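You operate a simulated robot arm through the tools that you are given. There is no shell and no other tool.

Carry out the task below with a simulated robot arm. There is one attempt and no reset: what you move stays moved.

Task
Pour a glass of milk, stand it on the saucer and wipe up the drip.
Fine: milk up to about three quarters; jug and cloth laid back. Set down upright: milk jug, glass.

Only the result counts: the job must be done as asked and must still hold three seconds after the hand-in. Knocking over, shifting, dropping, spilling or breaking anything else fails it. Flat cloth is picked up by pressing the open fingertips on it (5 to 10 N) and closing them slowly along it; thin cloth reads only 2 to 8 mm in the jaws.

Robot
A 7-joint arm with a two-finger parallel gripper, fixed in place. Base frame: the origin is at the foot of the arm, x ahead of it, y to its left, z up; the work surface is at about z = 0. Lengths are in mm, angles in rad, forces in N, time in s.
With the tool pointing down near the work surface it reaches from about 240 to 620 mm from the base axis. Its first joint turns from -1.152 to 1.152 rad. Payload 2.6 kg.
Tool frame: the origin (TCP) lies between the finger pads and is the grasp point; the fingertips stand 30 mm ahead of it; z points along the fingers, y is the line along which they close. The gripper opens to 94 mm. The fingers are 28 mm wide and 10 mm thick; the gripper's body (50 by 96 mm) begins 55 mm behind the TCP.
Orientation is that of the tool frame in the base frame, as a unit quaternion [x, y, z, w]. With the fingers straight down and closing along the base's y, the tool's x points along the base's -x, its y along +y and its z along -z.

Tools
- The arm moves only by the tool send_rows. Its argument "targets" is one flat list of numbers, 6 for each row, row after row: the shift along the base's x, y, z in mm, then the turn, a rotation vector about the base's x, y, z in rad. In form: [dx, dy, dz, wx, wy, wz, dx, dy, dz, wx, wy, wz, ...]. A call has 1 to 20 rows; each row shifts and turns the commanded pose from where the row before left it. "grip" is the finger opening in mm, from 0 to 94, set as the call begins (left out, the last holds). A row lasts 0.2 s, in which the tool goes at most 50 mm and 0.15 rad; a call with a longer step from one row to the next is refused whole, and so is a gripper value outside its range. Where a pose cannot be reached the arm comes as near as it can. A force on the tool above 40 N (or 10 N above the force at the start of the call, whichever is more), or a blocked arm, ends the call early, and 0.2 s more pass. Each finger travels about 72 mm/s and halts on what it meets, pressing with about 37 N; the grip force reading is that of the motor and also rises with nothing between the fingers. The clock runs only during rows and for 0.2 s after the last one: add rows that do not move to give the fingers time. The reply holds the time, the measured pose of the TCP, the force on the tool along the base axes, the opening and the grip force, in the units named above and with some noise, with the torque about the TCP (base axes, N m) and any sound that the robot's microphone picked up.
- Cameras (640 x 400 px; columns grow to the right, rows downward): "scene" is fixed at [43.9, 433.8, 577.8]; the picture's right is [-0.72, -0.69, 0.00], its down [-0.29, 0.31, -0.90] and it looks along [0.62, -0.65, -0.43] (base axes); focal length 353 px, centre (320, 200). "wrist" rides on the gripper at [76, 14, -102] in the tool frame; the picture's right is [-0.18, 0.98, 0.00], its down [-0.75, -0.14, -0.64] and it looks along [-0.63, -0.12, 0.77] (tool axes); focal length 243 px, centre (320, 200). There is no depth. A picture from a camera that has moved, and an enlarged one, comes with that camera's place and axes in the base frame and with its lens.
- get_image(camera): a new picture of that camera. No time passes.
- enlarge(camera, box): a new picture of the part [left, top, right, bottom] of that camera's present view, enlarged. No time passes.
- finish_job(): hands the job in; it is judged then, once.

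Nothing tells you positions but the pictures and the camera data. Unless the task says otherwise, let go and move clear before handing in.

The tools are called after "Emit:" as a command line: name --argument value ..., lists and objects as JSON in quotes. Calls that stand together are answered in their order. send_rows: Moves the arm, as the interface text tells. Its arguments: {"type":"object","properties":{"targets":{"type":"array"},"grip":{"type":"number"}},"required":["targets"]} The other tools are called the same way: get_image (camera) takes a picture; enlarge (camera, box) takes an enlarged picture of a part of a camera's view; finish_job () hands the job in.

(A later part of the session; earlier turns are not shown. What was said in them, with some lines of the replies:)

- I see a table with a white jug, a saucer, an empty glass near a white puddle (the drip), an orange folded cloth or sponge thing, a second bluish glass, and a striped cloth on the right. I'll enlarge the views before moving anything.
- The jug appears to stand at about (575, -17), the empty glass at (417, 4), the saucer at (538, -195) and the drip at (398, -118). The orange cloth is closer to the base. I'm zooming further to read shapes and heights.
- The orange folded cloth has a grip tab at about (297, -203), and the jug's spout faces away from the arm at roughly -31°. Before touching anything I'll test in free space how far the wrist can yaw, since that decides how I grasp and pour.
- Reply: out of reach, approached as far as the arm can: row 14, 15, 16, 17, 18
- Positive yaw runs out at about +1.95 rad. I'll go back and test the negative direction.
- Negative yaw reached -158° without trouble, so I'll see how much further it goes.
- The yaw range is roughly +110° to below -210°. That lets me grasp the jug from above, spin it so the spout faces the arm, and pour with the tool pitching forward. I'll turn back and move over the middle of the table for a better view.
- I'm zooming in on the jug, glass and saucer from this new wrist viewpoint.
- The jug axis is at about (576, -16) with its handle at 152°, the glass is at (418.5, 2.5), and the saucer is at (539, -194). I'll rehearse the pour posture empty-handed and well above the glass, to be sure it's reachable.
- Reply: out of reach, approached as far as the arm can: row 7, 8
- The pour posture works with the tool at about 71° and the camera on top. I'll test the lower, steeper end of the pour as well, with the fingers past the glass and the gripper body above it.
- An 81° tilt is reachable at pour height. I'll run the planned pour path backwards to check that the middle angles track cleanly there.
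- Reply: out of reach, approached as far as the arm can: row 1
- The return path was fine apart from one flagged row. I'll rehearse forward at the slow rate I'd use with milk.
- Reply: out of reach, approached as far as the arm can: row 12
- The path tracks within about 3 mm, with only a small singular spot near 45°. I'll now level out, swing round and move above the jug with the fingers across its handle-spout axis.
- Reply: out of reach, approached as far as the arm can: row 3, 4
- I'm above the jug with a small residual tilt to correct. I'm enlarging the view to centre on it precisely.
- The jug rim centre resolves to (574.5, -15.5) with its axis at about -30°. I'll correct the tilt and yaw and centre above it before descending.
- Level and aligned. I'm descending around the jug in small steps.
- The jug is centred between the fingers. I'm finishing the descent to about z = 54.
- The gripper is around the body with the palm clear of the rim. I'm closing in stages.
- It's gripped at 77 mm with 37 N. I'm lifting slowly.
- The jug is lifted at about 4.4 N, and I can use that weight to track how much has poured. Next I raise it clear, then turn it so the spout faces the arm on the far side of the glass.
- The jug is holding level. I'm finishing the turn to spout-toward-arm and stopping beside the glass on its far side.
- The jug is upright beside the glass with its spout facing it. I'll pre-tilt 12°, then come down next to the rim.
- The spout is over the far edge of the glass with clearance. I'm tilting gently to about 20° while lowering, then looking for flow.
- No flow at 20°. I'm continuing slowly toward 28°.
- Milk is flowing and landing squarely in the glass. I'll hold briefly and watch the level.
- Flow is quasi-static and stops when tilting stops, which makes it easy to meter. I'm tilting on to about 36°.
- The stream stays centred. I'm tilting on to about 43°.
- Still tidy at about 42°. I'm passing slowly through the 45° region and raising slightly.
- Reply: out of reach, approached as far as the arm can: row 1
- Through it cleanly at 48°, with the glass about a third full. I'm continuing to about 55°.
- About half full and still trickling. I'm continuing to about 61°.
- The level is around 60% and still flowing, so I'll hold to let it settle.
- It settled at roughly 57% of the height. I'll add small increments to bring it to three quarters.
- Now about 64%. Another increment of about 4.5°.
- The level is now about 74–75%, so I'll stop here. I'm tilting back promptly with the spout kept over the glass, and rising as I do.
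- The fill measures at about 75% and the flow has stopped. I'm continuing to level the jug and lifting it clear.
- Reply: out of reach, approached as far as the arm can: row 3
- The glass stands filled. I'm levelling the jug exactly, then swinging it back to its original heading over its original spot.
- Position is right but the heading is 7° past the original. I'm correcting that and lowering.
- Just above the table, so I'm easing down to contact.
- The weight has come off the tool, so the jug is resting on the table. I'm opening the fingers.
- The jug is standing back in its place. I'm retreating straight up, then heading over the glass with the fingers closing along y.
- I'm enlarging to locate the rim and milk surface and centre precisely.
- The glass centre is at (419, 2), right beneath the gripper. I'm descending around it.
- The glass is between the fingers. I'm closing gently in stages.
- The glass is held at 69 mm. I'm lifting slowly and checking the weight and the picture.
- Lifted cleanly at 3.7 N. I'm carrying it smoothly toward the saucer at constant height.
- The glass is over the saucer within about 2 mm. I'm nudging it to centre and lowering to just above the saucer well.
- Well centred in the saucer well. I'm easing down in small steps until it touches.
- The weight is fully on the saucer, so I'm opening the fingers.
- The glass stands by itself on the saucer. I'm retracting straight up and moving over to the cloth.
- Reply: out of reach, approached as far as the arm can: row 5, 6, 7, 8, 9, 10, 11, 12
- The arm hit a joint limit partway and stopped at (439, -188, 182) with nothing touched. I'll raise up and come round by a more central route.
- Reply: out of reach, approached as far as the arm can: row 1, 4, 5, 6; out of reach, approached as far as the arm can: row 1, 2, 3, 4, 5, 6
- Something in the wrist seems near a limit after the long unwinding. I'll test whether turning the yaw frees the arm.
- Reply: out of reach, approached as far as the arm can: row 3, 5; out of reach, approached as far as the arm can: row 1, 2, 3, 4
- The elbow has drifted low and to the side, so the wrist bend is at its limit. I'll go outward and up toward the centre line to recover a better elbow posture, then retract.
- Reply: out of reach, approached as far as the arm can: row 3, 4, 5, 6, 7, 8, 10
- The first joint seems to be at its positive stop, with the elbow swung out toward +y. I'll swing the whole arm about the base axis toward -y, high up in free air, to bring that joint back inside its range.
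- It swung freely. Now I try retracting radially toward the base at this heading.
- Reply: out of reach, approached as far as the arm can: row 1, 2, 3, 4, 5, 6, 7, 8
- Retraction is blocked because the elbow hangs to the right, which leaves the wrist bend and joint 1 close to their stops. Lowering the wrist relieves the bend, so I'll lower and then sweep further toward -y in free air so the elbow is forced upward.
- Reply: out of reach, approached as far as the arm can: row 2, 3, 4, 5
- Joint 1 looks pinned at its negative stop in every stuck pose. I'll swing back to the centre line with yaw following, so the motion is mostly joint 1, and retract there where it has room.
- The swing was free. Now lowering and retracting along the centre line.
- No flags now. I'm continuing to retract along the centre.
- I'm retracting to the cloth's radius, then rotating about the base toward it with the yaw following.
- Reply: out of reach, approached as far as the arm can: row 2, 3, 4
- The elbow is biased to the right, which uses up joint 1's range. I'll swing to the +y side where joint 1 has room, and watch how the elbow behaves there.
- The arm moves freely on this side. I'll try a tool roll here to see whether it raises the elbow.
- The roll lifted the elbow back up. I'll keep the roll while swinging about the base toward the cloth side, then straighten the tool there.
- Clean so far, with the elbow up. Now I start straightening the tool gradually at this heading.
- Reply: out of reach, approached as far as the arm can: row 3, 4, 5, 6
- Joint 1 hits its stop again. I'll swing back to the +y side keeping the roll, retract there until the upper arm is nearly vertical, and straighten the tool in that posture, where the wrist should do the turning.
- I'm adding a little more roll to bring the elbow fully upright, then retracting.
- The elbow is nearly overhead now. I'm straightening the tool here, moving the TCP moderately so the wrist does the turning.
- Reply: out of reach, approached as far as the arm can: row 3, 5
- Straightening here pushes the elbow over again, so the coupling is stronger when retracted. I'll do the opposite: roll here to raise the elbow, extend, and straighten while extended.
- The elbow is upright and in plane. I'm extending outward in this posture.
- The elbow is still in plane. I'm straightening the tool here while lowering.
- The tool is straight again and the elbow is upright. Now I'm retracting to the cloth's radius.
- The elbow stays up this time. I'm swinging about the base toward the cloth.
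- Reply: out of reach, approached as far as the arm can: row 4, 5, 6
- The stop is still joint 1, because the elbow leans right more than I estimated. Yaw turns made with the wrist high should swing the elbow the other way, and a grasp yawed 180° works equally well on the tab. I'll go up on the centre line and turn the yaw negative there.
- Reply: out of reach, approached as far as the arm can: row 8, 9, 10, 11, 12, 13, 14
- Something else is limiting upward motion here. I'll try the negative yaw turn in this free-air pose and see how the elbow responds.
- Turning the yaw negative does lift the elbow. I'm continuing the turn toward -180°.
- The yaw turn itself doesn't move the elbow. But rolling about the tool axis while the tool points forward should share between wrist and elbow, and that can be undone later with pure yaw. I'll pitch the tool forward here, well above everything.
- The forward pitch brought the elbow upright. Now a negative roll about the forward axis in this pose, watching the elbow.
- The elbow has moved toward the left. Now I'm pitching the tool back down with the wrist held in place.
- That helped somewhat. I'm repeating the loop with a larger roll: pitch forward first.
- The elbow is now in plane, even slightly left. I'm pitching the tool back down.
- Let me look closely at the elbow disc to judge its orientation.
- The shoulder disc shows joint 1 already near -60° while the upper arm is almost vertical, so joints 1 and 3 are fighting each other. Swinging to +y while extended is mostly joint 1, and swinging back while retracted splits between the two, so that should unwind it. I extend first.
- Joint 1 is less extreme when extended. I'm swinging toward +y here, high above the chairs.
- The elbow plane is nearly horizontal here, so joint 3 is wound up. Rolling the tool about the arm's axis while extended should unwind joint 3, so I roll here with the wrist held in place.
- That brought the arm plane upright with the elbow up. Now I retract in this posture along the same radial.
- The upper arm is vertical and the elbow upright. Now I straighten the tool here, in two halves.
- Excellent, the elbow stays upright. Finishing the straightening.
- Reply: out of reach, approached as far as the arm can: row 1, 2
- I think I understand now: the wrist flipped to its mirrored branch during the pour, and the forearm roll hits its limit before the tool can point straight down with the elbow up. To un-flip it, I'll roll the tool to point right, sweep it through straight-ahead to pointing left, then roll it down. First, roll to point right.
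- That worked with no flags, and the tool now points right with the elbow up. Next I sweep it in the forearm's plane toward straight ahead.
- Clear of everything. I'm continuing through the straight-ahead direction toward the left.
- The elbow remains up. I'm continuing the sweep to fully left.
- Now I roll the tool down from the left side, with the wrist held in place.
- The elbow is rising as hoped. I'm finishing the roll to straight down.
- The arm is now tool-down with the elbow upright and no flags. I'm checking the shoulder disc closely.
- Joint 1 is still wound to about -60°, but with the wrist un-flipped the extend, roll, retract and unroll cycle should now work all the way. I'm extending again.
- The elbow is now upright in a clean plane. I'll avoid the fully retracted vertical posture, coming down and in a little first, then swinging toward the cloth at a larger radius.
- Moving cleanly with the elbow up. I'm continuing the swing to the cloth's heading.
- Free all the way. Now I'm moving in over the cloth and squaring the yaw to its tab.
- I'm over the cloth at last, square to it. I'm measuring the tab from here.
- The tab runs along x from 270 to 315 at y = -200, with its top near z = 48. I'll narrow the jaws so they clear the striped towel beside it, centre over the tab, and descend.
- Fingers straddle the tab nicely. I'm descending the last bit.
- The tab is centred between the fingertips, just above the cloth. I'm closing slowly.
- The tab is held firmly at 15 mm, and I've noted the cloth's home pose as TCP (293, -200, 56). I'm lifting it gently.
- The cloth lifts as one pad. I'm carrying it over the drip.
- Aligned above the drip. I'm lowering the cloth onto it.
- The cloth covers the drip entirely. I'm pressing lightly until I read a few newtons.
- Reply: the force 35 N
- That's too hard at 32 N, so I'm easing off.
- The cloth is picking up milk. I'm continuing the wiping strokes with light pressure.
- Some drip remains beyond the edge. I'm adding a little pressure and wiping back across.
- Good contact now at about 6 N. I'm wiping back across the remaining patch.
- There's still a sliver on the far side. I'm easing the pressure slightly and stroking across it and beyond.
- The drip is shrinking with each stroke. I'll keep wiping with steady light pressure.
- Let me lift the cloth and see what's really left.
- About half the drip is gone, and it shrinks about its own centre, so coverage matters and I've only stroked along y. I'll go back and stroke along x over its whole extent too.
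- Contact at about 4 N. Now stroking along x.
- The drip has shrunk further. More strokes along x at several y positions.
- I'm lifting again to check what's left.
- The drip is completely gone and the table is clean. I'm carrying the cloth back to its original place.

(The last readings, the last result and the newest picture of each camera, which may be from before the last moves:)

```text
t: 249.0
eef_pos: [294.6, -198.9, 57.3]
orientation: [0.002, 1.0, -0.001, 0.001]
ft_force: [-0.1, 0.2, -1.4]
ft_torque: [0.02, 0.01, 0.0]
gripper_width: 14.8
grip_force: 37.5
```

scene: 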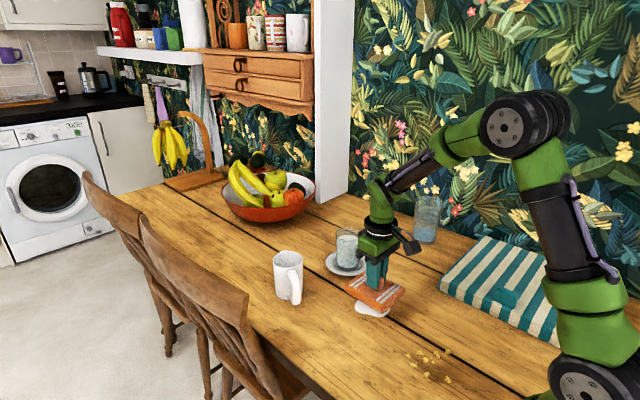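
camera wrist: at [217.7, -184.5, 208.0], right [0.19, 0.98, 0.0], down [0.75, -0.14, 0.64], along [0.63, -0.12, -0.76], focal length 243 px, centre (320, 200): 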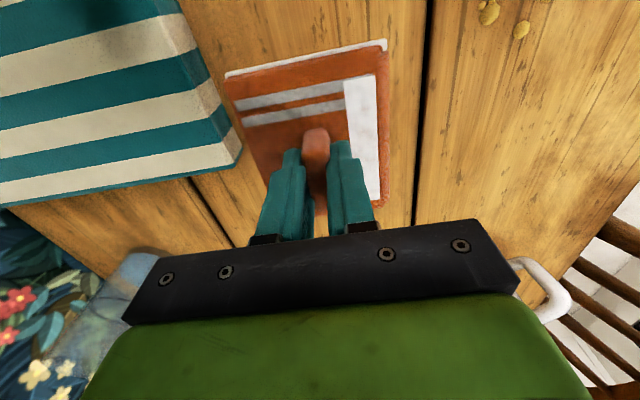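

Emit:
send_rows --targets '[-0.5, -0.4, -0.5, 0, 0, 0, 0, 0, -0.4, 0, 0, 0, 0, 0, 0, 0, 0, 0]'

```text
t: 249.8
eef_pos: [293.4, -199.7, 55.2]
orientation: [0.002, 1.0, -0.001, 0.001]
ft_force: [0.5, -0.3, -0.1]
ft_torque: [-0.02, -0.02, -0.03]
gripper_width: 15.1
grip_force: 37.2
```

The cloth is essentially resting on the table at its original spot. I'm opening the jaws.

Emit:
send_rows --targets '[0, 0, -0.3, 0, 0, 0, 0, 0, 0, 0, 0, 0]'

Emit:
send_rows --targets '[0, 0, 0, 0, 0, 0, 0, 0, 0, 0, 0, 0, 0, 0, 0, 0, 0, 0]' --grip 50

Emit:
get_image --camera "wrist"

```text
t: 250.4
eef_pos: [293.1, -199.5, 56.3]
orientation: [0.002, 1.0, -0.001, 0.001]
ft_force: [0.5, 0.4, -0.1]
ft_torque: [-0.02, -0.01, 0.04]
gripper_width: 14.7
grip_force: 36.7
```

```text
t: 251.2
eef_pos: [293.6, -199.9, 55.7]
orientation: [0.002, 1.0, -0.001, 0.001]
ft_force: [-0.5, 1.1, 0.5]
ft_torque: [-0.02, -0.01, 0.01]
gripper_width: 50.1
grip_force: 0.1
```

```text
taken
camera wrist: at [216.2, -185.5, 158.4], right [0.19, 0.98, 0.0], down [0.75, -0.14, 0.64], along [0.63, -0.12, -0.76], focal length 243 px, centre (320, 200)
```

wrist: 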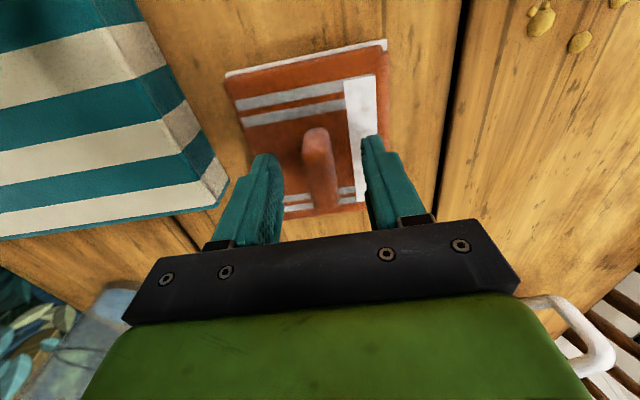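

The cloth is released where it started. I'm retracting straight up and clear.

Emit:
send_rows --targets '[0, 0, 6, 0, 0, 0, 0, 0, 12, 0, 0, 0, 0, 0, 18, 0, 0, 0, 0, 0, 20, 0, 0, 0, 0, 0, 20, 0, 0, 0, 0, 0, 20, 0, 0, 0, 0, 0, 20, 0, 0, 0, 0, 0, 10, 0, 0, 0, 0, 0, 0, 0, 0, 0]'

Emit:
get_image --camera "scene"

Emit:
get_image --camera "wrist"

Emit:
enlarge --camera "scene" --box '[240, 220, 480, 370]'

```text
t: 253.2
eef_pos: [292.7, -200.7, 183.1]
orientation: [0.002, 1.0, -0.001, 0.001]
ft_force: [0.3, -0.3, -0.5]
ft_torque: [-0.01, -0.01, -0.02]
gripper_width: 49.7
grip_force: 0.1
```

```text
taken
```

scene: 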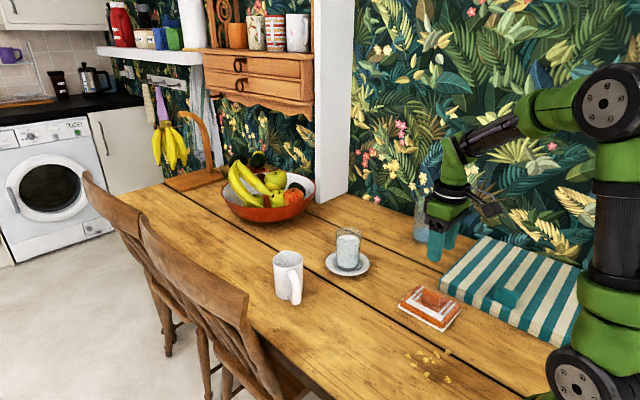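

```text
taken
camera wrist: at [216.6, -185.9, 284.8], right [0.19, 0.98, 0.0], down [0.75, -0.14, 0.64], along [0.63, -0.12, -0.76], focal length 243 px, centre (320, 200)
```

wrist: 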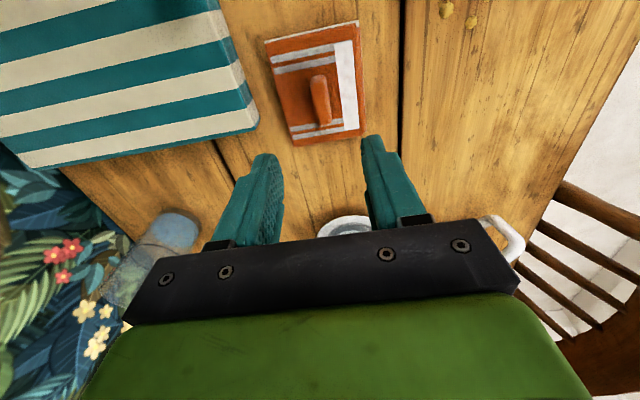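

```text
2.67 times, centred on (360, 295) of scene
camera zoom: at [43.9, 433.8, 577.8], right [-0.72, -0.69, 0.0], down [-0.29, 0.31, -0.9], along [0.62, -0.65, -0.43], focal length 942 px, centre (213, -53)
```

zoom: 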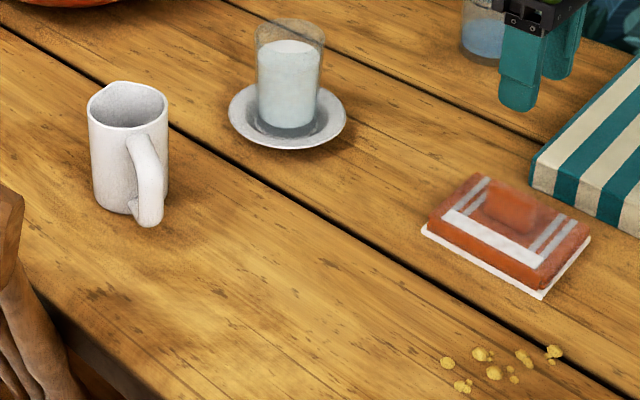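

Everything matches its starting place: jug, cloth, crumbs, striped towel and second glass. One last close look at the milk level and the glass on the saucer.

Emit:
enlarge --camera "scene" --box '[310, 215, 390, 285]'

Emit:
enlarge --camera "scene" --box '[380, 170, 640, 390]'

```text
5.71 times, centred on (350, 250) of scene
camera zoom: at [43.9, 433.8, 577.8], right [-0.72, -0.69, 0.0], down [-0.29, 0.31, -0.9], along [0.62, -0.65, -0.43], focal length 2018 px, centre (149, -86)
```

zoom: 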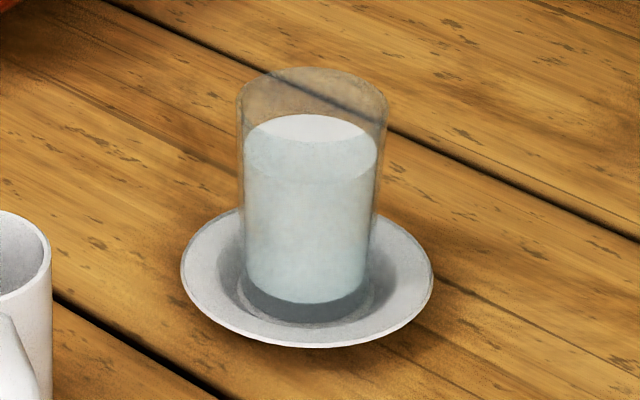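

```text
1.82 times, centred on (510, 280) of scene
camera zoom: at [43.9, 433.8, 577.8], right [-0.72, -0.69, 0.0], down [-0.29, 0.31, -0.9], along [0.62, -0.65, -0.43], focal length 642 px, centre (-26, 54)
```

zoom: 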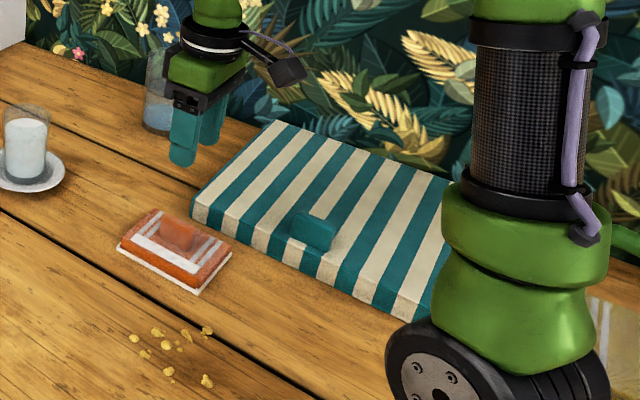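

The glass holds milk to about three quarters and stands upright, centred on the saucer. The jug and cloth are back in place, the drip is wiped up, and the arm is clear, so I'm handing in.

Emit:
finish_job

```text
The job is handed in.
```

The job is handed in; I haven't had a verdict back. In the last pictures:

- **Milk:** the glass is filled to about three quarters and stands upright in the middle of the saucer.
- **Drip:** it is wiped up. When I lifted the cloth after the final pass, the table was clean.
- **Jug:** it stands upright within about 2 mm of where it started.
- **Cloth:** the orange one is back where it lay, though its underside and one strip on top are now white with milk. I took the orange one to be "the cloth" and left the striped towel alone.
- **Everything else:** the crumbs, the striped towel and the second glass look unmoved.

Two things went less smoothly:

- **Arm stuck:** after I set the glass down, the arm got stuck in an awkward posture. It took about 90 seconds of movement high above the table to free it, and it touched nothing.
- **Hard press:** I briefly pressed the cloth on the table at about 32 N before easing off. Nothing was damaged or spilled.
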